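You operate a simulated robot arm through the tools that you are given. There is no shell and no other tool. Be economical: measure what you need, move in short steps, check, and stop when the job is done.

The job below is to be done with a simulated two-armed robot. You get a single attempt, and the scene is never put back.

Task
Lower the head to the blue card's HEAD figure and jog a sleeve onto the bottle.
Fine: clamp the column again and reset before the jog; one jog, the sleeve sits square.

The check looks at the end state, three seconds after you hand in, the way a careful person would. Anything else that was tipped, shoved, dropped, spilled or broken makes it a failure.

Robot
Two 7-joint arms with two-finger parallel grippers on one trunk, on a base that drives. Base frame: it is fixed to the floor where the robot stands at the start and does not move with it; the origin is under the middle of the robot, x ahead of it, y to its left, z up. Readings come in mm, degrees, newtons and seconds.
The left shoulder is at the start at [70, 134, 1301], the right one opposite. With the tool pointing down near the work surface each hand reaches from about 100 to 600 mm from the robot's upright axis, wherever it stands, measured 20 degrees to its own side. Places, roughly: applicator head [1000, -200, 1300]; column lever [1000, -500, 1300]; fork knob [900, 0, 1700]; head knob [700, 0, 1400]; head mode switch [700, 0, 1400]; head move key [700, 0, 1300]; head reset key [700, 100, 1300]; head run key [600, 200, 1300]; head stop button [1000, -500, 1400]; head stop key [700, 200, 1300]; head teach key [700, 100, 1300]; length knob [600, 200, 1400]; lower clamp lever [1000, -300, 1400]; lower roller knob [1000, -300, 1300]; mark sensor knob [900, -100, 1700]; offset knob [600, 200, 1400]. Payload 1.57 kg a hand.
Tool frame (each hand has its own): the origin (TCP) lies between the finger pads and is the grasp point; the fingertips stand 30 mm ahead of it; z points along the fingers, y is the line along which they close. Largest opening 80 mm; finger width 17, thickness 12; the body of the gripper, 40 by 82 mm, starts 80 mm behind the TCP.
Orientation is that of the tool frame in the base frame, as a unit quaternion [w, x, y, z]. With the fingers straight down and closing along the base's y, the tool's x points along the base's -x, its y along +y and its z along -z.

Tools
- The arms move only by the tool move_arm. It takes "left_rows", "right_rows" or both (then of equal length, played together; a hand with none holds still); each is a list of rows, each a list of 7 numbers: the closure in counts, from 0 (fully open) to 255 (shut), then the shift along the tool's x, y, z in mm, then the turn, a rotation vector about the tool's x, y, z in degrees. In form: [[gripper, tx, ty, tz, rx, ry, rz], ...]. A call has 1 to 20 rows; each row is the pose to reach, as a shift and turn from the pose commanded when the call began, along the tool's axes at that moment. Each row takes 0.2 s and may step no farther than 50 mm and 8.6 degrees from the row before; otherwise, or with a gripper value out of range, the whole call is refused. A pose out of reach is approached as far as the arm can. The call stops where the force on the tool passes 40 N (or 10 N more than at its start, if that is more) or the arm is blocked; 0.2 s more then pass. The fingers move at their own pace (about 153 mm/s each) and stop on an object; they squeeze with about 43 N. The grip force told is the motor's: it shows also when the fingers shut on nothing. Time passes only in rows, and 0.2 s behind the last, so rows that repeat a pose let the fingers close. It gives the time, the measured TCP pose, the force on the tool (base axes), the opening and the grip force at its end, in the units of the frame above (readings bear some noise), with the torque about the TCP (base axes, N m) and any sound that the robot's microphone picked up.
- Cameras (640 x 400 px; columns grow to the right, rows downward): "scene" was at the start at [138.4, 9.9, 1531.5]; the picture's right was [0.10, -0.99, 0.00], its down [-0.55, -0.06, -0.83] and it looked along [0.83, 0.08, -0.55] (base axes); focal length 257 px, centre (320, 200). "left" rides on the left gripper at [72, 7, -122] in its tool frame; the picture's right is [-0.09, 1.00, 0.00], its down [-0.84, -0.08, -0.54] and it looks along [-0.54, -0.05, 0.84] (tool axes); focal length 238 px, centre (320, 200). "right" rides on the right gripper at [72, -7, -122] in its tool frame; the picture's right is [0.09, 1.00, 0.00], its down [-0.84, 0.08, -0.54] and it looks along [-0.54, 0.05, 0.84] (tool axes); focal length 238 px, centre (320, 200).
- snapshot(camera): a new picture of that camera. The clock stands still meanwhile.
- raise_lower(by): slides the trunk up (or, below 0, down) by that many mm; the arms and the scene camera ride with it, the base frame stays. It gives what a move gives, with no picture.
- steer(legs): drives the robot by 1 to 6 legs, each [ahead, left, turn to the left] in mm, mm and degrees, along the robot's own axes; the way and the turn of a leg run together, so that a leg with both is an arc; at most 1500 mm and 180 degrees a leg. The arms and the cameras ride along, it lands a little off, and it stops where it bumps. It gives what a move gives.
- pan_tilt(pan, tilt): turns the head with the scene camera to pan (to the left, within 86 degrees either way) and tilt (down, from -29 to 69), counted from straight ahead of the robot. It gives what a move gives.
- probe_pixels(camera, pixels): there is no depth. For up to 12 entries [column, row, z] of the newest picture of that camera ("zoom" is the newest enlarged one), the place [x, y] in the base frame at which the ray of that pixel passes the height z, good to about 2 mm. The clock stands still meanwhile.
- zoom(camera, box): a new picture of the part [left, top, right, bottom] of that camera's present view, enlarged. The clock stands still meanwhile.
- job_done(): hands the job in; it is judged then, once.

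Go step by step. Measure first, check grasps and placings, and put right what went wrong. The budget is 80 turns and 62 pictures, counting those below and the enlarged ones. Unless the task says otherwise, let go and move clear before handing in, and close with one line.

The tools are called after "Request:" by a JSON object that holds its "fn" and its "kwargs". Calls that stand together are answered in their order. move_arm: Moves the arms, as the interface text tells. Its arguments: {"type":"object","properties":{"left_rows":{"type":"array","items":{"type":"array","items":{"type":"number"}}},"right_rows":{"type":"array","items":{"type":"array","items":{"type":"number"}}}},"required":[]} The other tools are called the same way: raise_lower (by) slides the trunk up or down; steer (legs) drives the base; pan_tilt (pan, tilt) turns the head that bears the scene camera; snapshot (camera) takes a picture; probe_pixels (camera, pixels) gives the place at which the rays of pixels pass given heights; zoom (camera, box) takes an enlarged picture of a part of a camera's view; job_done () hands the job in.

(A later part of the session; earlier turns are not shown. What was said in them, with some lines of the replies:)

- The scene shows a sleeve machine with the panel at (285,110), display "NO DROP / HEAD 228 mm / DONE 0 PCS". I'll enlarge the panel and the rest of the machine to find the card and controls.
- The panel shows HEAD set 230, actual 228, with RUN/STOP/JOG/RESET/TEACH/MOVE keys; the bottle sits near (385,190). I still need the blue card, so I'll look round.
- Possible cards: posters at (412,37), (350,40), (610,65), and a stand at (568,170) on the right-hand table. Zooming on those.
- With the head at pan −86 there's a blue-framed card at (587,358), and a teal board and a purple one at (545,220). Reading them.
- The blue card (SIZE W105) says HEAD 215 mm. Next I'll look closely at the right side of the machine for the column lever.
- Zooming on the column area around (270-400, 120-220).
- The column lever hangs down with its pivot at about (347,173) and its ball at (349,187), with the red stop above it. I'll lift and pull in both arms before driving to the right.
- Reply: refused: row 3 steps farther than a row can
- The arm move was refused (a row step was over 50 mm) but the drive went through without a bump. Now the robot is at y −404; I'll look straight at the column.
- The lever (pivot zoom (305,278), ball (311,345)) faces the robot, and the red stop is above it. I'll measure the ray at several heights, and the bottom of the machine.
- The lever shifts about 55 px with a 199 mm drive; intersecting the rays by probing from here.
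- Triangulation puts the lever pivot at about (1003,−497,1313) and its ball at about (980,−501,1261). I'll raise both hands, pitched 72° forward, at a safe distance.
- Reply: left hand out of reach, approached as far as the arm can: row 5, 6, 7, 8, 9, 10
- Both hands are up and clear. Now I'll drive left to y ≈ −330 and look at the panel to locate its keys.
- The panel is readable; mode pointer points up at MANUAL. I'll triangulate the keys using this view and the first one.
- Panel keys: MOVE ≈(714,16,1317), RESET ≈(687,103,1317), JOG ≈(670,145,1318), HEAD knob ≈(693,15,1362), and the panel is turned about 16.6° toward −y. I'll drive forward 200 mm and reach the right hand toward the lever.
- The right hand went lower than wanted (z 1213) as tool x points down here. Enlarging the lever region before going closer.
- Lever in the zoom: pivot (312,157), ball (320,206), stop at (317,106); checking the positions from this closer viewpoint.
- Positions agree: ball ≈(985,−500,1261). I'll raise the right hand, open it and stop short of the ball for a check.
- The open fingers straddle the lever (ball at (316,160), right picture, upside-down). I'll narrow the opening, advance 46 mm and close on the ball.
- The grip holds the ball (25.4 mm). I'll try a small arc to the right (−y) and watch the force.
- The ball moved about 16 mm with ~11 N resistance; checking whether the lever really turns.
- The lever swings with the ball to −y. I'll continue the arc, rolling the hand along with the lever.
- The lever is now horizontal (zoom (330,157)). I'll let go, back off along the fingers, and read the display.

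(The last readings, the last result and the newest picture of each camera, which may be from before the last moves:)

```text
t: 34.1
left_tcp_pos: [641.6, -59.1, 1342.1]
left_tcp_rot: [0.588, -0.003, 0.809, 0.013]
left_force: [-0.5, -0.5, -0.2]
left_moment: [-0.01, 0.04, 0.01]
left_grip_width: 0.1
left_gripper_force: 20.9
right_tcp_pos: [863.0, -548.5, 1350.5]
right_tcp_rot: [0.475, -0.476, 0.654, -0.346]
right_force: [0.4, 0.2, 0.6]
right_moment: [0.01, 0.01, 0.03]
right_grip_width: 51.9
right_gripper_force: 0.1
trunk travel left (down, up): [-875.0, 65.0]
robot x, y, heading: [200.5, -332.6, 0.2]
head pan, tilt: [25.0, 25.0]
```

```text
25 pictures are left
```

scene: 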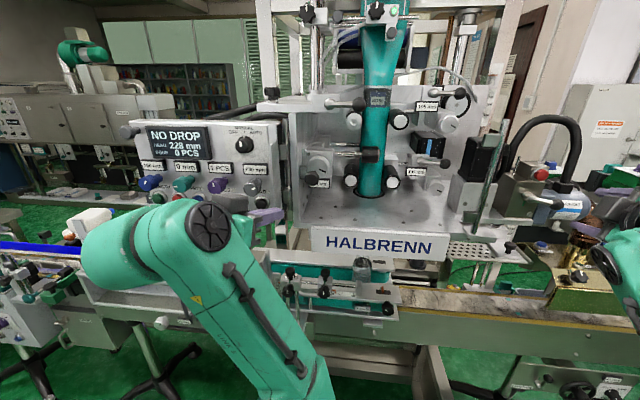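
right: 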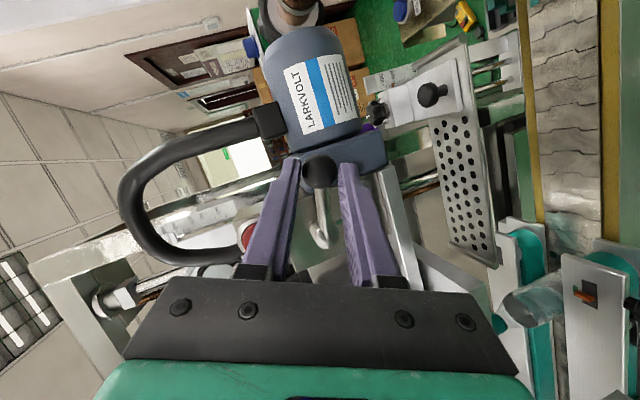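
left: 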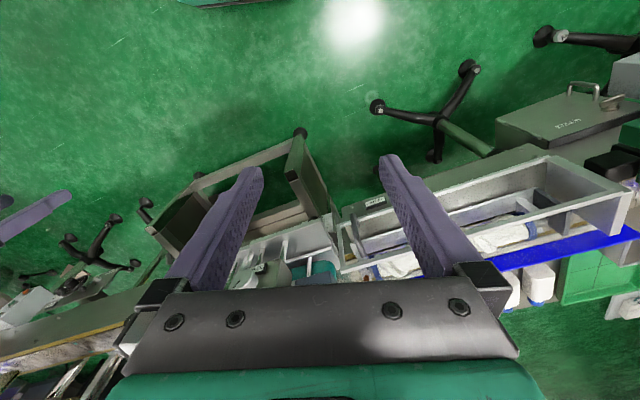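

The display still reads NO DROP / 228. Now the left hand: level and yaw it toward the panel in front of the HEAD knob.

Request:
{"fn": "move_arm", "kwargs": {"left_rows": [[60, -4, 14, -4, 0, -6, 0], [60, -8, 28, -8, 0, -12, 0], [60, -12, 42, -13, 0, -18, 0], [60, -15.5, 55, -17, 0, -18, 0], [60, -15.5, 55, -17, 0, -18, 0]]}}

Request:
{"fn": "move_arm", "kwargs": {"left_rows": [[60, 0, 0, 0, -8, 0, 0], [60, 0, 0, 0, -16.6, 0, 0], [60, 0, 0, 0, -16.6, 0, 0]]}}

Request:
{"fn": "snapshot", "kwargs": {"camera": "left"}}

```text
t: 35.4
left_tcp_pos: [646.4, 3.6, 1376.9]
left_tcp_rot: [0.708, 0.001, 0.706, 0.012]
left_force: [-0.2, 0.1, -0.5]
left_moment: [-0.03, -0.01, 0.02]
left_grip_width: 61.5
left_gripper_force: 0.1
left hand out of reach, approached as far as the arm can: row 1, 2, 3, 4, 5
right_tcp_pos: [861.5, -550.5, 1350.7]
right_tcp_rot: [0.476, -0.474, 0.655, -0.346]
right_force: [-0.9, 0.1, -1.0]
right_moment: [0.0, 0.01, 0.0]
right_grip_width: 52.0
right_gripper_force: 0.0
trunk travel left (down, up): [-875.0, 65.0]
robot x, y, heading: [197.7, -328.5, 0.0]
head pan, tilt: [25.0, 25.0]
```

```text
t: 36.1
left_tcp_pos: [645.2, 16.8, 1389.8]
left_tcp_rot: [0.706, -0.108, 0.687, 0.135]
left_force: [0.1, 0.3, -1.5]
left_moment: [0.01, -0.02, 0.04]
left_grip_width: 61.0
left_gripper_force: 0.0
left hand out of reach, approached as far as the arm can: row 1, 2, 3
right_tcp_pos: [863.8, -547.4, 1351.2]
right_tcp_rot: [0.475, -0.475, 0.655, -0.346]
right_force: [0.2, -0.4, -0.2]
right_moment: [-0.02, 0.0, -0.04]
right_grip_width: 51.9
right_gripper_force: 0.1
trunk travel left (down, up): [-875.0, 65.0]
robot x, y, heading: [199.1, -330.8, -0.3]
head pan, tilt: [25.0, 25.0]
```

```text
24 pictures are left
```

left: 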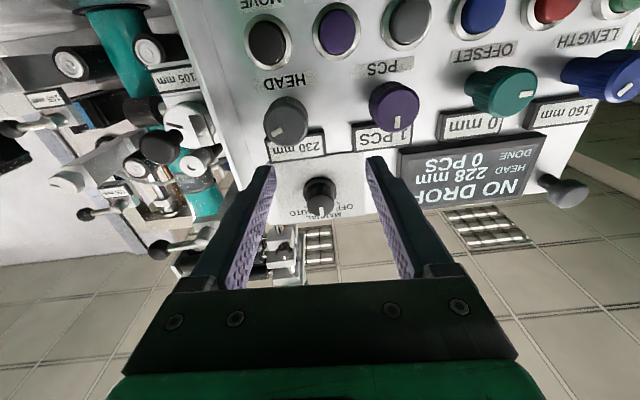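

The left hand is too near the body to take that pose. Backing the base 120 mm gives it room; then I'll re-aim.

Request:
{"fn": "steer", "kwargs": {"legs": [[-120, 0, 0]]}}

Request:
{"fn": "move_arm", "kwargs": {"left_rows": [[60, 0, 0, 0, 0, 0, 0], [60, 0, 0, 15, 0, 0, 0], [60, 0, 0, 15, 0, 0, 0]]}}

```text
t: 37.4
left_tcp_pos: [529.8, 15.3, 1385.5]
left_tcp_rot: [0.703, -0.102, 0.691, 0.137]
left_force: [-0.1, -0.1, -0.2]
left_moment: [0.01, -0.01, 0.03]
left_grip_width: 61.3
left_gripper_force: 0.1
right_tcp_pos: [746.2, -548.9, 1349.0]
right_tcp_rot: [0.475, -0.473, 0.656, -0.346]
right_force: [-0.4, -1.0, -0.1]
right_moment: [0.0, 0.0, -0.01]
right_grip_width: 51.9
right_gripper_force: 0.1
trunk travel left (down, up): [-875.0, 65.0]
robot x, y, heading: [82.6, -333.3, -0.2]
head pan, tilt: [25.0, 25.0]
```

```text
t: 38.2
left_tcp_pos: [540.0, 22.1, 1387.7]
left_tcp_rot: [0.704, -0.102, 0.69, 0.136]
left_force: [-0.7, 0.2, 0.3]
left_moment: [0.02, -0.03, 0.0]
left_grip_width: 61.3
left_gripper_force: 0.1
right_tcp_pos: [741.4, -549.5, 1350.7]
right_tcp_rot: [0.475, -0.474, 0.655, -0.347]
right_force: [0.4, 0.0, -0.1]
right_moment: [-0.02, 0.0, 0.03]
right_grip_width: 51.8
right_gripper_force: 0.1
trunk travel left (down, up): [-875.0, 65.0]
robot x, y, heading: [80.0, -330.2, -0.3]
head pan, tilt: [25.0, 25.0]
```

The left hand can move again. Correcting its orientation (square to the panel) and bringing it in front of the HEAD knob.

Request:
{"fn": "move_arm", "kwargs": {"left_rows": [[60, 8, -17, 0, 1, 0.5, -1], [60, 16, -34, 0, 2, 1, -2], [60, 25.7, -51, 0, 2.8, 1.5, -2.6], [60, 25.7, -51, 35, 2.8, 1.5, -2.6], [60, 25.7, -51, 70, 2.8, 1.5, -2.6], [60, 25.7, -51, 70, 2.8, 1.5, -2.6]]}}

Request:
{"fn": "snapshot", "kwargs": {"camera": "left"}}

```text
t: 39.6
left_tcp_pos: [624.6, -5.5, 1360.0]
left_tcp_rot: [0.7, -0.102, 0.7, 0.101]
left_force: [0.7, 0.2, 0.2]
left_moment: [0.03, -0.02, -0.02]
left_grip_width: 61.4
left_gripper_force: 0.1
right_tcp_pos: [740.5, -548.0, 1350.8]
right_tcp_rot: [0.475, -0.475, 0.655, -0.346]
right_force: [-0.1, 0.8, -0.5]
right_moment: [0.01, 0.01, 0.0]
right_grip_width: 51.8
right_gripper_force: 0.1
trunk travel left (down, up): [-875.0, 65.0]
robot x, y, heading: [78.2, -330.6, -0.1]
head pan, tilt: [25.0, 25.0]
```

```text
23 pictures are left
```

left: 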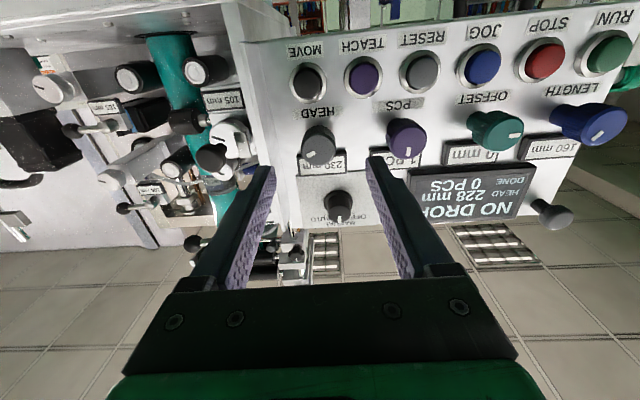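

The hand is square and centred on the HEAD knob (318,148). Advancing 53 mm, closing, and turning a little counter-clockwise to learn the scale.

Request:
{"fn": "move_arm", "kwargs": {"left_rows": [[60, -2, 0, 27, 0, 0, 0], [60, -2, 0, 53, 0, 0, 0], [255, -2, 0, 53, 0, 0, 0], [255, -2, 0, 53, 0, 0, 0], [255, -2, 0, 53, 0, 0, -7], [255, -2, 0, 53, 0, 0, -15], [255, -2, 0, 53, 0, 0, -15]]}}

Request:
{"fn": "zoom", "kwargs": {"camera": "scene", "box": [110, 100, 320, 220]}}

```text
t: 41.2
left_tcp_pos: [676.7, 10.0, 1359.9]
left_tcp_rot: [0.706, -0.193, 0.682, 0.01]
left_force: [1.7, -2.7, -5.1]
left_moment: [0.06, -0.16, 0.89]
left_grip_width: 29.0
left_gripper_force: 38.7
right_tcp_pos: [744.2, -549.7, 1349.5]
right_tcp_rot: [0.474, -0.475, 0.656, -0.346]
right_force: [0.2, 1.1, 0.0]
right_moment: [0.01, 0.04, 0.0]
right_grip_width: 51.6
right_gripper_force: 0.0
trunk travel left (down, up): [-875.0, 65.0]
robot x, y, heading: [77.2, -330.8, -0.3]
head pan, tilt: [25.0, 25.0]
```

```text
3.05 times, centred on (215, 160) of scene
```

zoom: 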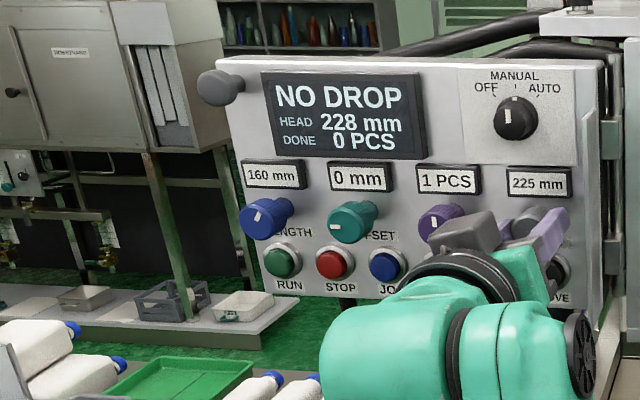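

The setting went 230→225 for 15°. Turning another 28°.

Request:
{"fn": "move_arm", "kwargs": {"left_rows": [[255, 0, 0, 0, 0, 0, -7], [255, 0, 0, 0, 0, 0, -14], [255, 0, 0, 0, 0, 0, -21], [255, 0, 0, 0, 0, 0, -28], [255, 0, 0, 0, 0, 0, -28]]}}

Request:
{"fn": "zoom", "kwargs": {"camera": "scene", "box": [110, 100, 320, 220]}}

```text
t: 42.4
left_tcp_pos: [676.4, 12.2, 1360.1]
left_tcp_rot: [0.687, -0.351, 0.615, -0.161]
left_force: [-5.3, -5.4, -19.1]
left_moment: [-0.14, 0.44, 1.01]
left_grip_width: 28.5
left_gripper_force: 38.6
right_tcp_pos: [743.4, -550.1, 1349.5]
right_tcp_rot: [0.475, -0.474, 0.656, -0.346]
right_force: [-0.6, 1.0, -0.2]
right_moment: [-0.01, -0.01, -0.02]
right_grip_width: 51.9
right_gripper_force: 0.0
trunk travel left (down, up): [-875.0, 65.0]
robot x, y, heading: [82.1, -332.2, -0.2]
head pan, tilt: [25.0, 25.0]
```

```text
3.05 times, centred on (215, 160) of scene
```

zoom: 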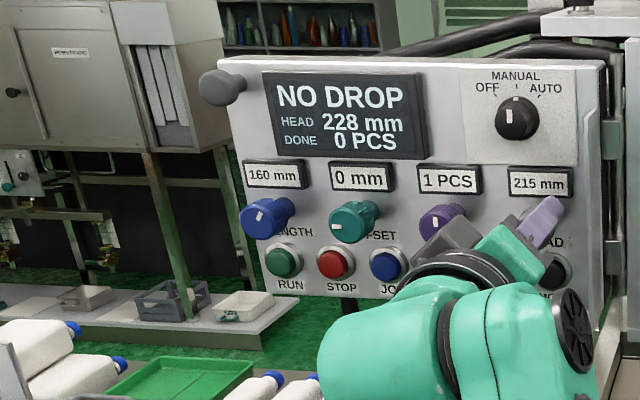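

HEAD setting now reads 215. Releasing the knob, backing off, unrolling, and closing the fingers.

Request:
{"fn": "move_arm", "kwargs": {"left_rows": [[60, 0, 0, 0, 0, 0, 0], [60, 0, 0, 0, 0, 0, 0], [60, 0, 0, -27, 0, 0, 0], [60, 0, 0, -55, 0, 0, 0], [255, 0, 0, -60, 0, 0, 8], [255, 0, 0, -60, 0, 0, 16], [255, 0, 0, -60, 0, 0, 24], [255, 0, 0, -60, 0, 0, 32], [255, 0, 0, -60, 0, 0, 40], [255, 0, 0, -60, 0, 0, 43], [255, 0, 0, -60, 0, 0, 43]]}}

Request:
{"fn": "zoom", "kwargs": {"camera": "scene", "box": [110, 100, 320, 220]}}

```text
t: 44.8
left_tcp_pos: [617.9, -5.9, 1363.7]
left_tcp_rot: [0.7, -0.102, 0.7, 0.103]
left_force: [0.2, -0.5, -0.2]
left_moment: [-0.01, 0.0, -0.01]
left_grip_width: 0.0
left_gripper_force: 21.1
right_tcp_pos: [742.8, -548.5, 1350.6]
right_tcp_rot: [0.475, -0.475, 0.655, -0.346]
right_force: [0.9, -0.6, -0.6]
right_moment: [0.0, 0.0, 0.04]
right_grip_width: 51.8
right_gripper_force: 0.0
trunk travel left (down, up): [-875.0, 65.0]
robot x, y, heading: [81.1, -331.9, -0.2]
head pan, tilt: [25.0, 25.0]
```

```text
3.05 times, centred on (215, 160) of scene
```

zoom: 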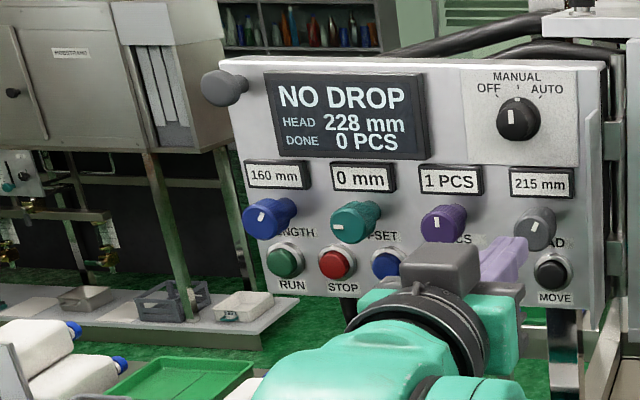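

Set value holds at 215. Lowering the closed fingertips in front of the MOVE key.

Request:
{"fn": "move_arm", "kwargs": {"left_rows": [[255, 23, -3, 0, 0, 0, 0], [255, 46.7, -6, 20, 0, 0, 0], [255, 46.7, -6, 50, 0, 0, 0], [255, 46.7, -6, 50, 0, 0, 0]]}}

Request:
{"fn": "snapshot", "kwargs": {"camera": "left"}}

```text
t: 45.8
left_tcp_pos: [666.8, 3.2, 1314.8]
left_tcp_rot: [0.7, -0.102, 0.7, 0.102]
left_force: [0.9, 0.1, -0.4]
left_moment: [0.0, -0.04, 0.0]
left_grip_width: 0.1
left_gripper_force: 21.4
right_tcp_pos: [740.6, -550.4, 1351.4]
right_tcp_rot: [0.476, -0.474, 0.655, -0.346]
right_force: [-0.4, -0.6, 0.5]
right_moment: [0.04, -0.01, -0.02]
right_grip_width: 51.8
right_gripper_force: 0.1
trunk travel left (down, up): [-875.0, 65.0]
robot x, y, heading: [76.7, -331.6, -0.5]
head pan, tilt: [25.0, 25.0]
```

```text
19 pictures are left
```

left: 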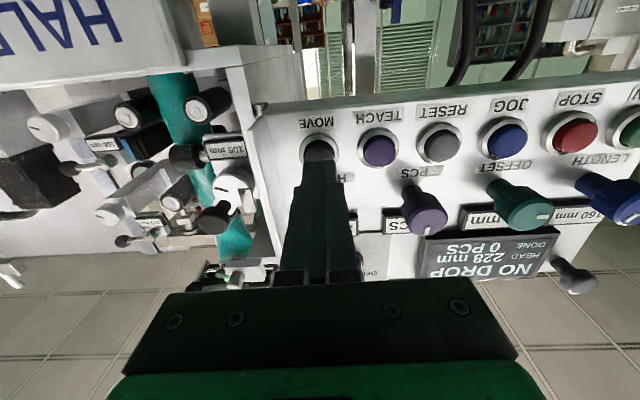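

The tips aim at MOVE (319,150). Pressing and backing off, then reading the display.

Request:
{"fn": "move_arm", "kwargs": {"left_rows": [[255, 2, 0, 14, 0, 0, 0], [255, 2, 0, 19, 0, 0, 0], [255, 2, 0, 22, 0, 0, 0], [255, 2, 0, 25, 0, 0, 0], [255, 2, 0, 25, 0, 0, 0]]}}

```text
t: 47.0
left_tcp_pos: [687.5, 9.1, 1316.3]
left_tcp_rot: [0.7, -0.102, 0.699, 0.103]
left_force: [-13.4, -5.2, -9.4]
left_moment: [-0.09, 0.16, 0.04]
left_grip_width: 0.0
left_gripper_force: 21.5
right_tcp_pos: [738.5, -550.1, 1352.2]
right_tcp_rot: [0.476, -0.473, 0.655, -0.347]
right_force: [-0.2, -0.4, 0.3]
right_moment: [-0.01, 0.0, -0.02]
right_grip_width: 51.8
right_gripper_force: 0.0
trunk travel left (down, up): [-875.0, 65.0]
robot x, y, heading: [78.9, -336.1, -0.2]
head pan, tilt: [25.0, 25.0]
heard: click
```

A click was heard. Backing off and checking the display.

Request:
{"fn": "move_arm", "kwargs": {"left_rows": [[255, 0, 0, -20, 0, 0, 0], [255, 0, 0, -45, 0, 0, 0], [255, 0, 0, -45, 0, 0, 0], [255, 0, 0, -45, 0, 0, 0], [255, 0, 0, -45, 0, 0, 0], [255, 0, 0, -45, 0, 0, 0]]}}

Request:
{"fn": "zoom", "kwargs": {"camera": "scene", "box": [110, 100, 320, 220]}}

```text
t: 48.4
left_tcp_pos: [648.5, -2.3, 1314.0]
left_tcp_rot: [0.7, -0.103, 0.7, 0.103]
left_force: [0.1, -0.2, 0.0]
left_moment: [-0.02, 0.0, 0.02]
left_grip_width: 0.1
left_gripper_force: 21.4
right_tcp_pos: [743.3, -548.8, 1350.8]
right_tcp_rot: [0.475, -0.475, 0.655, -0.346]
right_force: [0.3, -0.6, 0.5]
right_moment: [0.0, 0.0, 0.01]
right_grip_width: 52.0
right_gripper_force: 0.0
trunk travel left (down, up): [-875.0, 65.0]
robot x, y, heading: [76.4, -329.8, -0.3]
head pan, tilt: [25.0, 25.0]
```

```text
3.05 times, centred on (215, 160) of scene
```

zoom: 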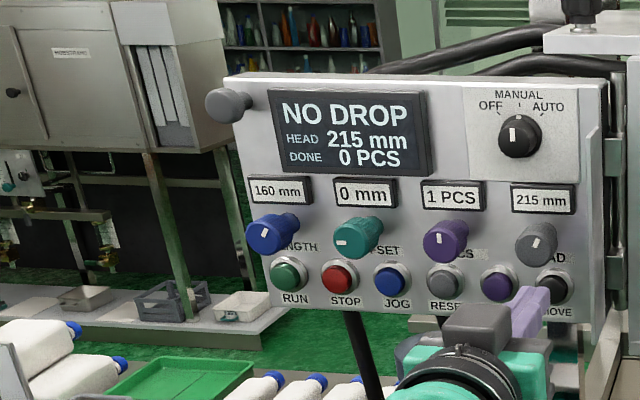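

HEAD now reads 215, and the panel itself came down with the head by 13 mm. Next: pull the left hand back, drive forward 105 mm, and re-clamp the lever with the right hand.

Request:
{"fn": "move_arm", "kwargs": {"left_rows": [[255, 0, -5, -40, 0, 0, 0], [255, 0, -15, -80, 0, 0, 0], [255, 0, -27, -110, 0, 0, 0], [255, 0, -27, -110, 0, 0, 0]]}}

Request:
{"fn": "pan_tilt", "kwargs": {"pan": -15, "tilt": 22}}

Request:
{"fn": "steer", "kwargs": {"legs": [[105, 0, 0]]}}

Request:
{"fn": "snapshot", "kwargs": {"camera": "scene"}}

Request:
{"fn": "snapshot", "kwargs": {"camera": "right"}}

```text
t: 49.4
left_tcp_pos: [549.8, -50.3, 1328.0]
left_tcp_rot: [0.705, -0.062, 0.688, 0.164]
left_force: [0.1, 0.3, -0.2]
left_moment: [0.0, 0.01, -0.03]
left_grip_width: 0.0
left_gripper_force: 21.3
right_tcp_pos: [743.1, -547.3, 1350.9]
right_tcp_rot: [0.475, -0.474, 0.655, -0.346]
right_force: [-0.3, 0.3, 0.7]
right_moment: [-0.01, -0.01, -0.02]
right_grip_width: 51.8
right_gripper_force: 0.1
trunk travel left (down, up): [-875.0, 65.0]
robot x, y, heading: [82.7, -326.4, -0.1]
head pan, tilt: [25.0, 25.0]
stopped in row 4 (left hand): the arm was blocked; the commanded pose is now the measured one
```

```text
t: 50.5
left_tcp_pos: [548.4, -49.1, 1328.2]
left_tcp_rot: [0.705, -0.063, 0.688, 0.164]
left_force: [0.2, 0.6, -0.2]
left_moment: [0.0, 0.02, -0.01]
left_grip_width: 0.2
left_gripper_force: 21.5
right_tcp_pos: [743.0, -547.8, 1349.5]
right_tcp_rot: [0.475, -0.475, 0.655, -0.346]
right_force: [-0.7, -0.3, 0.0]
right_moment: [0.0, 0.01, 0.02]
right_grip_width: 51.9
right_gripper_force: 0.0
trunk travel left (down, up): [-875.0, 65.0]
robot x, y, heading: [78.0, -332.5, -0.2]
head pan, tilt: [-15.0, 22.0]
```

```text
t: 51.7
left_tcp_pos: [649.2, -50.5, 1330.0]
left_tcp_rot: [0.706, -0.063, 0.686, 0.163]
left_force: [0.2, 0.3, 0.5]
left_moment: [0.05, -0.01, -0.03]
left_grip_width: 0.0
left_gripper_force: 21.6
right_tcp_pos: [843.2, -548.4, 1353.6]
right_tcp_rot: [0.476, -0.474, 0.655, -0.347]
right_force: [-0.4, 0.0, 0.8]
right_moment: [0.02, 0.01, 0.03]
right_grip_width: 51.8
right_gripper_force: 0.0
trunk travel left (down, up): [-875.0, 65.0]
robot x, y, heading: [185.8, -332.3, -0.5]
head pan, tilt: [-15.0, 22.0]
```

```text
17 pictures are left
```

scene: 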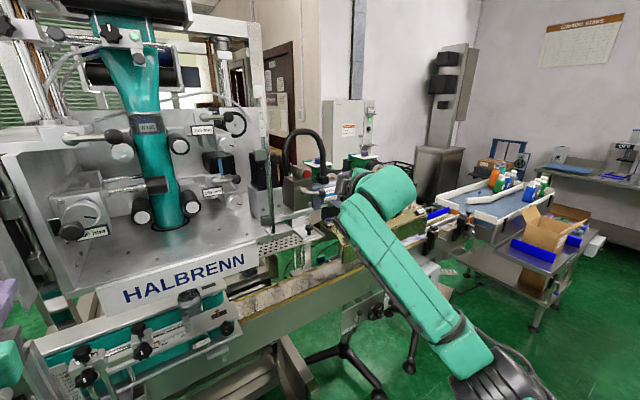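

```text
16 pictures are left
```

right: 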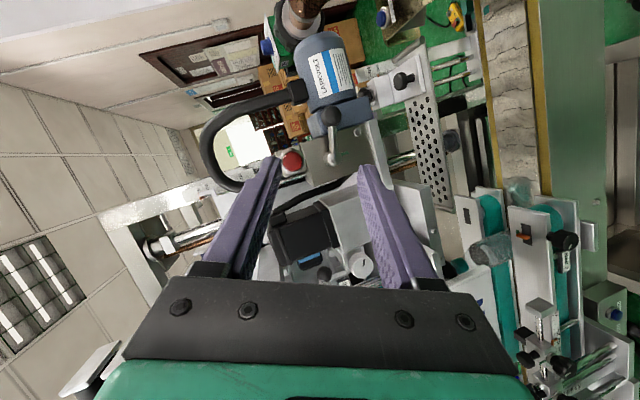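

The lever's ball is at (334,120) in the right picture; checking its new position along the ray.

Request:
{"fn": "probe_pixels", "kwargs": {"camera": "right", "pixels": [[334, 120, 1313], [334, 120, 1300], [334, 120, 1287], [332, 155, 1313], [332, 155, 1300], [290, 160, 1346]]}}

```text
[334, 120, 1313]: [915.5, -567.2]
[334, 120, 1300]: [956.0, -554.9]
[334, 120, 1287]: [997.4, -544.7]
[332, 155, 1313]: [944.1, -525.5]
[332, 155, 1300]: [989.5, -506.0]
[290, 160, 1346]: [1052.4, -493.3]
```

Ball is at ≈(985,−547,1291), 13 mm lower as expected. Advancing the right hand onto it and closing.

Request:
{"fn": "move_arm", "kwargs": {"right_rows": [[90, 3, 15.4, 20, 0, 0, 0], [90, 3, 15.4, 60, 0, 0, 0], [90, 3, 15.4, 100, 0, 0, 0], [90, 3, 15.4, 136, 0, 0, 0], [90, 3, 15.4, 136, 0, 0, 0], [255, 3, 15.4, 136, 0, 0, 0], [255, 3, 15.4, 136, 0, 0, 0]]}}

Request:
{"fn": "snapshot", "kwargs": {"camera": "right"}}

```text
t: 53.3
left_tcp_pos: [652.3, -50.5, 1328.0]
left_tcp_rot: [0.705, -0.063, 0.687, 0.166]
left_force: [0.2, 0.4, 0.1]
left_moment: [0.0, 0.02, 0.01]
left_grip_width: 0.0
left_gripper_force: 20.9
right_tcp_pos: [972.9, -547.1, 1292.2]
right_tcp_rot: [0.476, -0.475, 0.654, -0.346]
right_force: [0.6, -0.7, 2.9]
right_moment: [0.21, -0.26, 0.5]
right_grip_width: 25.0
right_gripper_force: 36.4
trunk travel left (down, up): [-875.0, 65.0]
robot x, y, heading: [184.6, -329.6, -0.4]
head pan, tilt: [-15.0, 22.0]
```

```text
15 pictures are left
```

right: 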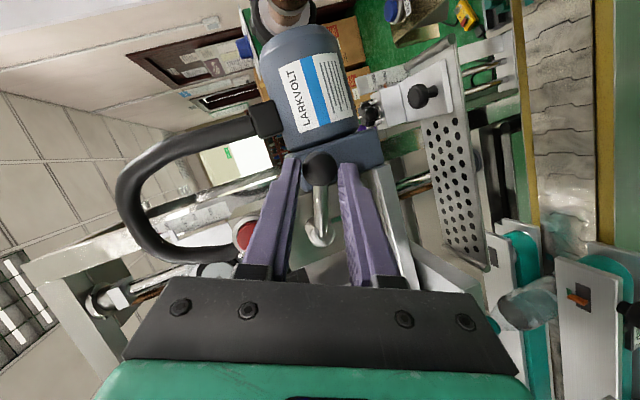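

The ball is gripped (25.0 mm). Swinging the lever back down to the clamped position.

Request:
{"fn": "move_arm", "kwargs": {"right_rows": [[255, 0.7, 6.9, 2.2, 0, 0, 8], [255, 0.3, 13.8, 4.3, 0, 0, 16], [255, -1, 20.7, 6.2, 0, 0, 24], [255, -3.3, 27.3, 8, 0, 0, 32], [255, -6.6, 33.6, 9.6, 0, 0, 40], [255, -10.7, 39.5, 11, 0, 0, 48], [255, -15.6, 44.7, 12.1, 0, 0, 56], [255, -21.2, 49.2, 13, 0, 0, 64], [255, -27.3, 53, 13.5, 0, 0, 72], [255, -32.3, 55.3, 13.7, 0, 0, 72], [255, -38.3, 57.3, 13.7, 0, 0, 72], [255, -38.3, 57.3, 13.7, 0, 0, 72]]}}

Request:
{"fn": "snapshot", "kwargs": {"camera": "right"}}

```text
t: 55.8
left_tcp_pos: [639.2, -55.3, 1334.0]
left_tcp_rot: [0.709, -0.061, 0.683, 0.163]
left_force: [-0.4, -0.9, -0.5]
left_moment: [0.0, 0.04, -0.05]
left_grip_width: 0.0
left_gripper_force: 20.6
right_tcp_pos: [957.6, -508.2, 1258.2]
right_tcp_rot: [0.592, 0.008, 0.806, -0.005]
right_force: [-31.3, -17.0, 6.2]
right_moment: [0.03, 0.48, -0.58]
right_grip_width: 23.2
right_gripper_force: 35.4
trunk travel left (down, up): [-875.0, 65.0]
robot x, y, heading: [183.9, -334.1, -0.3]
head pan, tilt: [-15.0, 22.0]
stopped in row 12 (right hand): the force on the tool passed its limit at 41 N (the readings are from after the stop); the commanded pose is now the measured one
```

```text
14 pictures are left
```

right: 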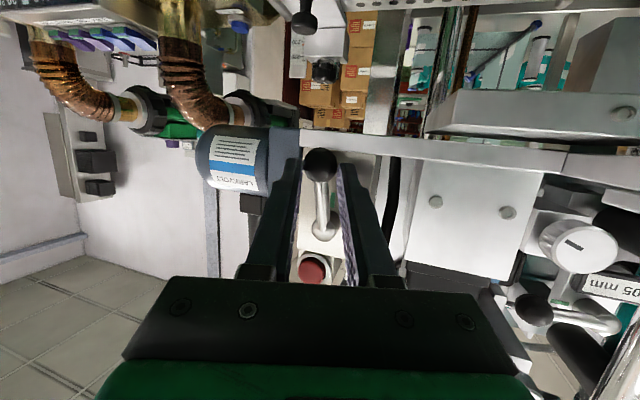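

The force stop came at row 12, mostly along x; the lever looks ~6° short of where it was (ball (320,165), pivot (327,230)). I'll ease the grip and push the ball gently in +y to its stop.

Request:
{"fn": "move_arm", "kwargs": {"right_rows": [[150, 0, 0, 0, 0, 0, 0], [150, 0, 0, 0, 0, 0, 0], [150, 0, 5, 0, 0, 0, 0], [150, 0, 9, 0, 0, 0, 0], [150, 0, 13, 0, 0, 0, 0], [150, 0, 16, 0, 0, 0, 0], [150, 0, 19, 0, 0, 0, 0], [150, 0, 19, 0, 0, 0, 0]]}}

Request:
{"fn": "snapshot", "kwargs": {"camera": "right"}}

```text
t: 57.6
left_tcp_pos: [651.7, -64.5, 1331.7]
left_tcp_rot: [0.706, -0.059, 0.686, 0.168]
left_force: [0.0, -0.3, 0.0]
left_moment: [0.0, -0.03, 0.01]
left_grip_width: 0.0
left_gripper_force: 21.4
right_tcp_pos: [969.0, -496.5, 1250.0]
right_tcp_rot: [0.589, 0.01, 0.808, -0.001]
right_force: [-4.3, -32.6, 7.8]
right_moment: [-0.23, 0.07, -0.5]
right_grip_width: 34.4
right_gripper_force: 0.8
trunk travel left (down, up): [-875.0, 65.0]
robot x, y, heading: [183.2, -335.3, -0.4]
head pan, tilt: [-15.0, 22.0]
```

```text
13 pictures are left
```

right: 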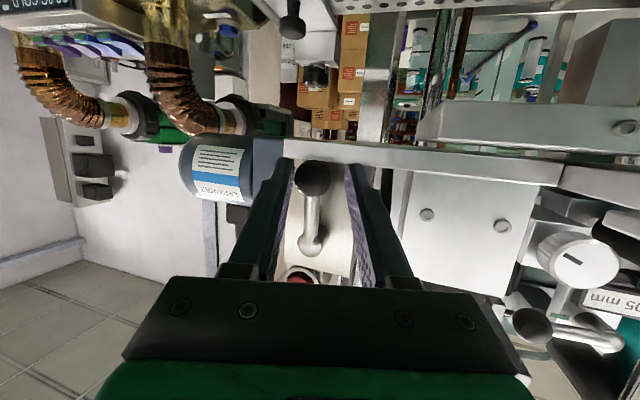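

The ball is back at its original spot (−501) with 33 N against the stop: clamped. Backing the right hand off, then the base, and looking at lever and panel.

Request:
{"fn": "move_arm", "kwargs": {"right_rows": [[120, 0, -8, 0, 0, 0, 0], [90, 0, -14, 0, 0, 0, 0], [90, 0, -14, 0, 0, 0, 0], [90, 0, -14, -30, 0, 0, 0], [90, 0, -14, -70, 0, 0, 0], [90, 0, -14, -110, 0, 0, 0], [90, 0, -14, -110, 0, 0, 0]]}}

Request:
{"fn": "steer", "kwargs": {"legs": [[-105, 0, 0]]}}

Request:
{"fn": "pan_tilt", "kwargs": {"pan": 10, "tilt": 25}}

Request:
{"fn": "snapshot", "kwargs": {"camera": "scene"}}

```text
t: 59.2
left_tcp_pos: [655.8, -51.6, 1327.7]
left_tcp_rot: [0.704, -0.063, 0.688, 0.163]
left_force: [-0.2, 0.3, -0.5]
left_moment: [0.02, -0.03, 0.01]
left_grip_width: 0.0
left_gripper_force: 21.2
right_tcp_pos: [867.7, -489.7, 1283.8]
right_tcp_rot: [0.587, 0.004, 0.809, -0.003]
right_force: [-0.3, -0.1, -0.1]
right_moment: [0.0, 0.01, 0.01]
right_grip_width: 51.4
right_gripper_force: 0.0
trunk travel left (down, up): [-875.0, 65.0]
robot x, y, heading: [185.7, -332.2, -0.3]
head pan, tilt: [-15.0, 22.0]
```

```text
t: 60.4
left_tcp_pos: [552.8, -51.8, 1327.1]
left_tcp_rot: [0.704, -0.061, 0.688, 0.164]
left_force: [0.5, 0.6, 0.3]
left_moment: [-0.01, -0.01, 0.01]
left_grip_width: 0.0
left_gripper_force: 21.3
right_tcp_pos: [765.3, -490.0, 1281.8]
right_tcp_rot: [0.586, 0.004, 0.81, -0.002]
right_force: [0.0, 0.2, 0.4]
right_moment: [-0.01, -0.01, 0.0]
right_grip_width: 51.8
right_gripper_force: 0.1
trunk travel left (down, up): [-875.0, 65.0]
robot x, y, heading: [76.5, -334.9, -0.3]
head pan, tilt: [-15.0, 22.0]
```

```text
t: 61.3
left_tcp_pos: [548.0, -52.0, 1328.1]
left_tcp_rot: [0.705, -0.063, 0.687, 0.165]
left_force: [-0.1, 0.1, 0.8]
left_moment: [0.03, -0.03, 0.01]
left_grip_width: 0.1
left_gripper_force: 21.4
right_tcp_pos: [762.2, -489.1, 1284.0]
right_tcp_rot: [0.589, 0.004, 0.808, -0.002]
right_force: [0.3, -0.7, -0.8]
right_moment: [-0.05, 0.01, 0.01]
right_grip_width: 52.0
right_gripper_force: 0.1
trunk travel left (down, up): [-875.0, 65.0]
robot x, y, heading: [80.1, -331.6, -0.3]
head pan, tilt: [10.0, 25.0]
```

```text
12 pictures are left
```

scene: 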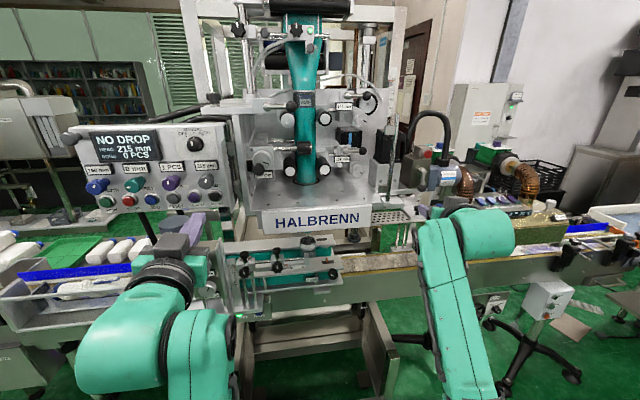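

The lever is clamped again and the display reads 215. Now bringing the left fingertips in front of RESET at ≈(687,103,1303).

Request:
{"fn": "move_arm", "kwargs": {"left_rows": [[255, 11, 25, 10, 0.5, 0.6, -2], [255, 22, 50, 35, 1, 1.3, -4], [255, 33, 75, 65, 1.5, 2, -6], [255, 44.5, 100, 95, 2, 2.6, -8], [255, 44.5, 100, 95, 2, 2.6, -8]]}}

Request:
{"fn": "snapshot", "kwargs": {"camera": "left"}}

```text
t: 61.7
left_tcp_pos: [547.6, -10.0, 1334.0]
left_tcp_rot: [0.697, -0.025, 0.68, 0.226]
left_force: [0.4, 0.4, 0.7]
left_moment: [-0.01, -0.04, -0.04]
left_grip_width: 0.0
left_gripper_force: 21.8
right_tcp_pos: [763.4, -488.8, 1283.7]
right_tcp_rot: [0.588, 0.004, 0.809, -0.003]
right_force: [0.0, 0.8, -0.5]
right_moment: [-0.01, 0.0, -0.05]
right_grip_width: 52.3
right_gripper_force: 0.1
trunk travel left (down, up): [-875.0, 65.0]
robot x, y, heading: [80.4, -332.2, -0.4]
head pan, tilt: [10.0, 25.0]
stopped in row 2 (left hand): the arm was blocked; the commanded pose is now the measured one
```

```text
11 pictures are left
```

left: 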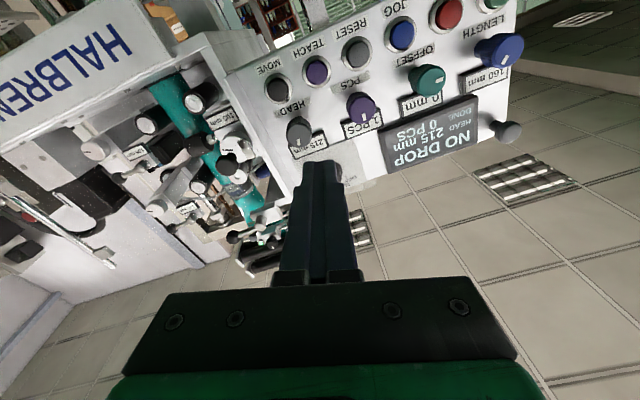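

The arm hit its own joint limit (no contact force) — too folded. Backing the base 70 mm and extending the hand first, then squaring it up.

Request:
{"fn": "steer", "kwargs": {"legs": [[-70, 0, 0]]}}

Request:
{"fn": "move_arm", "kwargs": {"left_rows": [[255, 0, 0, 30, 0, 0, 0], [255, 0, 0, 60, 0, 0, 0], [255, 0, 0, 80, 1, 1, -4], [255, 0, 0, 80, 2, 2, -8], [255, 0, 0, 80, 3, 3, -12], [255, 0, 0, 80, 4, 3.7, -15.9], [255, 0, 0, 80, 4, 3.7, -15.9]]}}

```text
t: 62.7
left_tcp_pos: [485.4, -13.3, 1332.8]
left_tcp_rot: [0.696, -0.023, 0.682, 0.224]
left_force: [0.6, -0.2, -0.7]
left_moment: [0.01, -0.01, 0.02]
left_grip_width: 0.0
left_gripper_force: 21.9
right_tcp_pos: [699.1, -490.4, 1279.3]
right_tcp_rot: [0.585, 0.005, 0.811, -0.003]
right_force: [0.4, -0.4, -0.5]
right_moment: [-0.01, -0.04, -0.03]
right_grip_width: 51.7
right_gripper_force: 0.0
trunk travel left (down, up): [-875.0, 65.0]
robot x, y, heading: [7.8, -329.5, -0.1]
head pan, tilt: [10.0, 25.0]
```

```text
t: 64.3
left_tcp_pos: [554.0, 13.6, 1340.2]
left_tcp_rot: [0.7, -0.101, 0.7, 0.101]
left_force: [0.4, 0.4, 0.7]
left_moment: [-0.01, 0.02, -0.01]
left_grip_width: 0.0
left_gripper_force: 21.2
right_tcp_pos: [692.6, -491.4, 1283.3]
right_tcp_rot: [0.588, 0.005, 0.809, -0.003]
right_force: [0.7, 0.8, 0.2]
right_moment: [-0.01, -0.03, 0.02]
right_grip_width: 51.9
right_gripper_force: 0.1
trunk travel left (down, up): [-875.0, 65.0]
robot x, y, heading: [13.4, -331.5, -0.4]
head pan, tilt: [10.0, 25.0]
```

Square again. Moving to the standoff in front of RESET.

Request:
{"fn": "move_arm", "kwargs": {"left_rows": [[255, 12, 16, 25, 0, 0, 0], [255, 24, 32, 50, 0, 0, 0], [255, 37, 47.7, 75, 0, 0, 0], [255, 37, 47.7, 87, 0, 0, 0], [255, 37, 47.7, 87, 0, 0, 0]]}}

Request:
{"fn": "snapshot", "kwargs": {"camera": "left"}}

```text
t: 65.5
left_tcp_pos: [623.3, 83.2, 1304.7]
left_tcp_rot: [0.7, -0.102, 0.7, 0.102]
left_force: [0.2, 0.2, 0.6]
left_moment: [-0.02, -0.01, -0.04]
left_grip_width: 0.0
left_gripper_force: 21.6
right_tcp_pos: [692.1, -490.3, 1282.9]
right_tcp_rot: [0.588, 0.004, 0.809, -0.002]
right_force: [0.2, -0.3, 0.1]
right_moment: [0.0, 0.01, -0.02]
right_grip_width: 51.8
right_gripper_force: 0.1
trunk travel left (down, up): [-875.0, 65.0]
robot x, y, heading: [8.8, -329.4, -0.5]
head pan, tilt: [10.0, 25.0]
```

```text
10 pictures are left
```

left: 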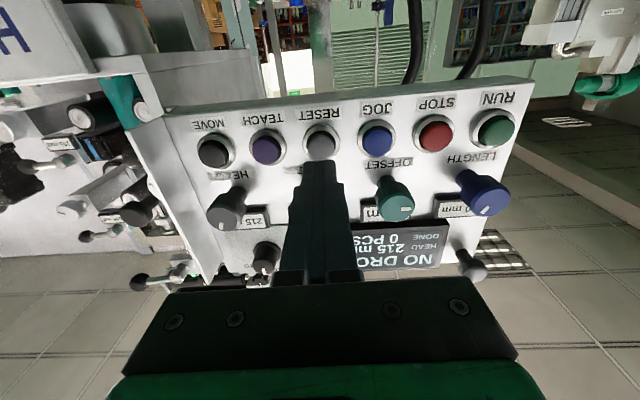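

RESET at (320,145) is on axis. Pressing it and backing off.

Request:
{"fn": "move_arm", "kwargs": {"left_rows": [[255, 3, 0, 20, 0, 0, 0], [255, 3, 0, 33, 0, 0, 0], [255, 3, 0, 37, 0, 0, 0], [255, 3, 0, 40, 0, 0, 0], [255, 3, 0, 43, 0, 0, 0], [255, 3, 0, 43, 0, 0, 0]]}}

Request:
{"fn": "move_arm", "kwargs": {"left_rows": [[255, -3, 0, -20, 0, 0, 0], [255, -3, 0, -43, 0, 0, 0], [255, -3, 0, -43, 0, 0, 0]]}}

Request:
{"fn": "snapshot", "kwargs": {"camera": "scene"}}

```text
t: 66.9
left_tcp_pos: [661.1, 96.1, 1302.4]
left_tcp_rot: [0.701, -0.1, 0.699, 0.101]
left_force: [-17.1, -4.8, -9.2]
left_moment: [-0.1, 0.28, -0.05]
left_grip_width: 0.0
left_gripper_force: 21.9
right_tcp_pos: [688.1, -492.3, 1286.2]
right_tcp_rot: [0.59, 0.005, 0.808, -0.002]
right_force: [0.0, -0.3, 0.3]
right_moment: [-0.02, -0.01, -0.01]
right_grip_width: 51.7
right_gripper_force: 0.2
trunk travel left (down, up): [-875.0, 65.0]
robot x, y, heading: [9.1, -335.9, -0.3]
head pan, tilt: [10.0, 25.0]
heard: click
```

```text
t: 67.7
left_tcp_pos: [623.5, 84.3, 1304.0]
left_tcp_rot: [0.701, -0.101, 0.699, 0.101]
left_force: [0.6, 1.8, -0.2]
left_moment: [-0.03, 0.03, -0.01]
left_grip_width: 0.1
left_gripper_force: 21.8
right_tcp_pos: [692.3, -490.9, 1282.8]
right_tcp_rot: [0.588, 0.004, 0.809, -0.002]
right_force: [0.4, 0.1, 0.4]
right_moment: [0.03, 0.0, 0.01]
right_grip_width: 51.9
right_gripper_force: 0.1
trunk travel left (down, up): [-875.0, 65.0]
robot x, y, heading: [9.0, -328.6, -0.5]
head pan, tilt: [10.0, 25.0]
```

```text
9 pictures are left
```

scene: 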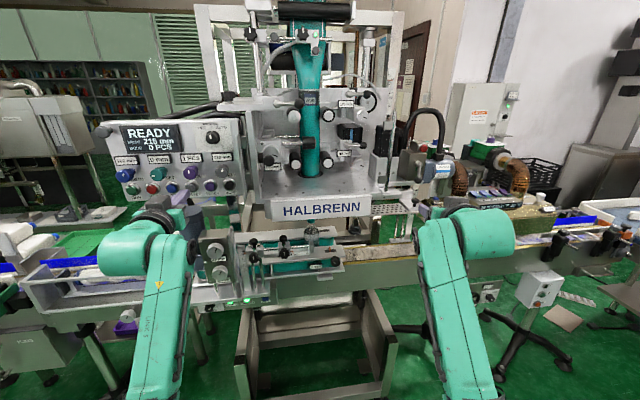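

Display reads READY, 215. Shifting to JOG (45.5 mm left along the panel) and checking aim and bottle.

Request:
{"fn": "move_arm", "kwargs": {"left_rows": [[255, 0, 15, 0, 0, 0, 0], [255, 0, 30, 0, 0, 0, 0], [255, 0, 45, 0, 0, 0, 0], [255, 0, 45, 0, 0, 0, 0]]}}

Request:
{"fn": "snapshot", "kwargs": {"camera": "left"}}

Request:
{"fn": "zoom", "kwargs": {"camera": "scene", "box": [230, 170, 430, 295]}}

```text
t: 68.7
left_tcp_pos: [612.8, 128.5, 1304.9]
left_tcp_rot: [0.7, -0.102, 0.7, 0.102]
left_force: [-0.2, 0.4, -0.5]
left_moment: [0.0, 0.02, -0.02]
left_grip_width: 0.0
left_gripper_force: 21.3
right_tcp_pos: [693.1, -490.2, 1283.3]
right_tcp_rot: [0.588, 0.004, 0.809, -0.001]
right_force: [0.3, 0.2, 0.7]
right_moment: [0.03, 0.02, -0.01]
right_grip_width: 51.9
right_gripper_force: 0.1
trunk travel left (down, up): [-875.0, 65.0]
robot x, y, heading: [8.7, -329.3, -0.4]
head pan, tilt: [10.0, 25.0]
```

```text
8 pictures are left
```

left: 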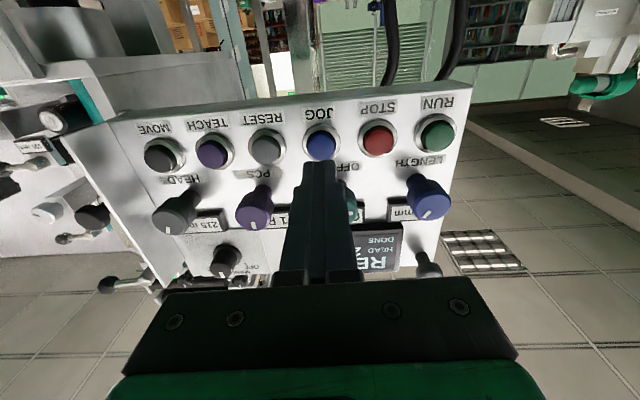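

```text
3.20 times, centred on (330, 232) of scene
```

zoom: 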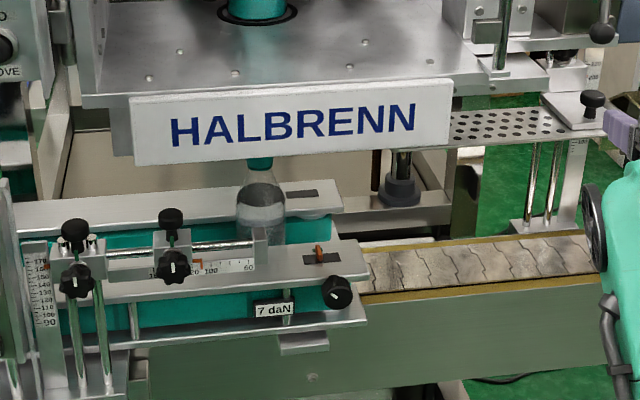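

JOG (320,146) is on axis, the bottle stands under the applicator. Pressing JOG once.

Request:
{"fn": "move_arm", "kwargs": {"left_rows": [[255, 3, 0, 20, 0, 0, 0], [255, 3, 0, 33, 0, 0, 0], [255, 3, 0, 37, 0, 0, 0], [255, 3, 0, 40, 0, 0, 0], [255, 3, 0, 43, 0, 0, 0], [255, 3, 0, 43, 0, 0, 0]]}}

Request:
{"fn": "move_arm", "kwargs": {"left_rows": [[255, -3, 0, -20, 0, 0, 0], [255, -3, 0, -50, 0, 0, 0], [255, -3, 0, -50, 0, 0, 0], [255, -3, 0, -50, 0, 0, 0], [255, -3, 0, -50, 0, 0, 0], [255, -3, 0, -50, 0, 0, 0], [255, -3, 0, -50, 0, 0, 0], [255, -3, 0, -50, 0, 0, 0], [255, -3, 0, -50, 0, 0, 0], [255, -3, 0, -50, 0, 0, 0], [255, -3, 0, -50, 0, 0, 0]]}}

Request:
{"fn": "zoom", "kwargs": {"camera": "scene", "box": [230, 170, 430, 295]}}

Request:
{"fn": "zoom", "kwargs": {"camera": "scene", "box": [90, 105, 250, 205]}}

```text
t: 70.1
left_tcp_pos: [647.1, 139.3, 1305.1]
left_tcp_rot: [0.701, -0.1, 0.699, 0.1]
left_force: [-20.0, -6.6, -10.3]
left_moment: [-0.13, 0.36, 0.04]
left_grip_width: 0.2
left_gripper_force: 20.8
right_tcp_pos: [687.7, -492.1, 1285.9]
right_tcp_rot: [0.589, 0.004, 0.808, -0.001]
right_force: [0.2, 1.1, 0.1]
right_moment: [-0.01, 0.05, 0.0]
right_grip_width: 51.8
right_gripper_force: 0.0
trunk travel left (down, up): [-875.0, 65.0]
robot x, y, heading: [12.0, -331.4, -0.3]
head pan, tilt: [10.0, 25.0]
heard: click
```

```text
t: 72.5
left_tcp_pos: [604.7, 126.3, 1303.8]
left_tcp_rot: [0.7, -0.1, 0.7, 0.101]
left_force: [0.1, 0.6, 0.2]
left_moment: [0.01, 0.02, -0.03]
left_grip_width: 0.0
left_gripper_force: 21.0
right_tcp_pos: [691.9, -490.2, 1282.9]
right_tcp_rot: [0.587, 0.005, 0.809, -0.003]
right_force: [-0.1, -1.1, 0.1]
right_moment: [0.03, 0.02, 0.03]
right_grip_width: 51.8
right_gripper_force: 0.1
trunk travel left (down, up): [-875.0, 65.0]
robot x, y, heading: [8.1, -331.4, -0.3]
head pan, tilt: [10.0, 25.0]
```

```text
3.20 times, centred on (330, 232) of scene
```

zoom: 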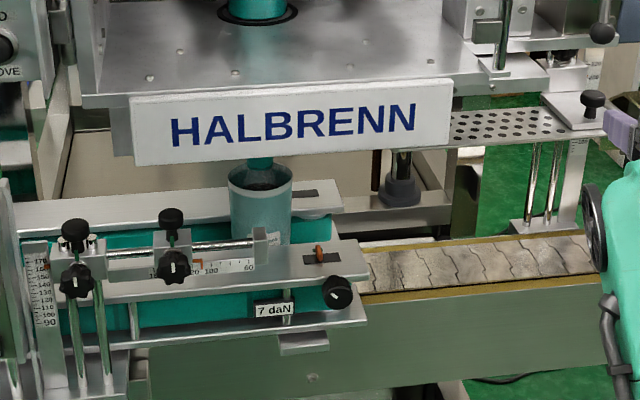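

```text
4.00 times, centred on (170, 155) of scene
```

zoom: 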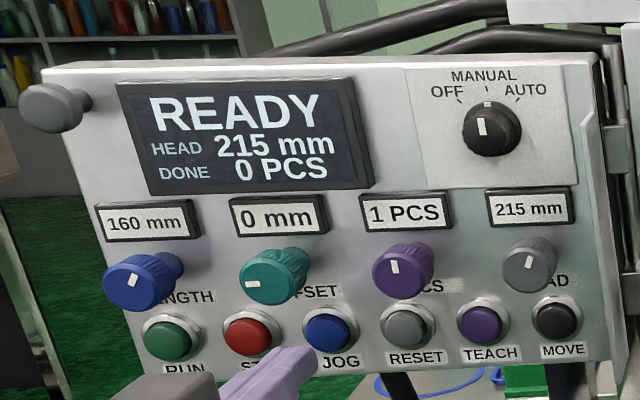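

A sleeve sits upright and square on the bottle (zoom (260,200)); display READY, 215, lever down at (602,25). Driving back clear of the machine.

Request:
{"fn": "steer", "kwargs": {"legs": [[-150, 0, 0]]}}

Request:
{"fn": "zoom", "kwargs": {"camera": "scene", "box": [230, 130, 430, 255]}}

```text
t: 73.9
left_tcp_pos: [459.8, 126.4, 1302.0]
left_tcp_rot: [0.699, -0.1, 0.701, 0.1]
left_force: [0.6, 0.3, 0.1]
left_moment: [0.0, -0.02, -0.02]
left_grip_width: 0.0
left_gripper_force: 21.2
right_tcp_pos: [547.3, -491.3, 1281.4]
right_tcp_rot: [0.587, 0.005, 0.81, -0.002]
right_force: [-0.1, 0.5, -0.3]
right_moment: [0.03, 0.03, -0.01]
right_grip_width: 52.0
right_gripper_force: 0.1
trunk travel left (down, up): [-875.0, 65.0]
robot x, y, heading: [-140.6, -332.7, -0.6]
head pan, tilt: [10.0, 25.0]
```

```text
3.20 times, centred on (330, 192) of scene
```

zoom: 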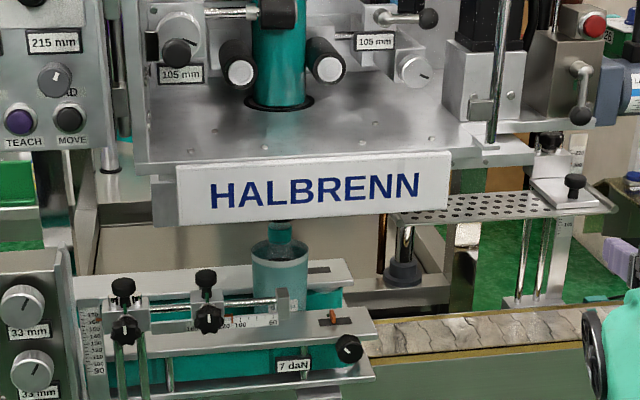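

The last picture shows the sleeve square on the bottle at (280,275), the lever clamped down at (581,95) and HEAD at 215, with both hands clear. I'm handing in.

Request:
{"fn": "job_done", "kwargs": {}}

```text
The job is handed in.
```

The head is at 215 mm as the blue card says, the column is clamped and reset, and one jog put a sleeve square on the bottle. I left the OFFSET knob at 0, though the card lists +6 mm, because you asked only for the HEAD figure.
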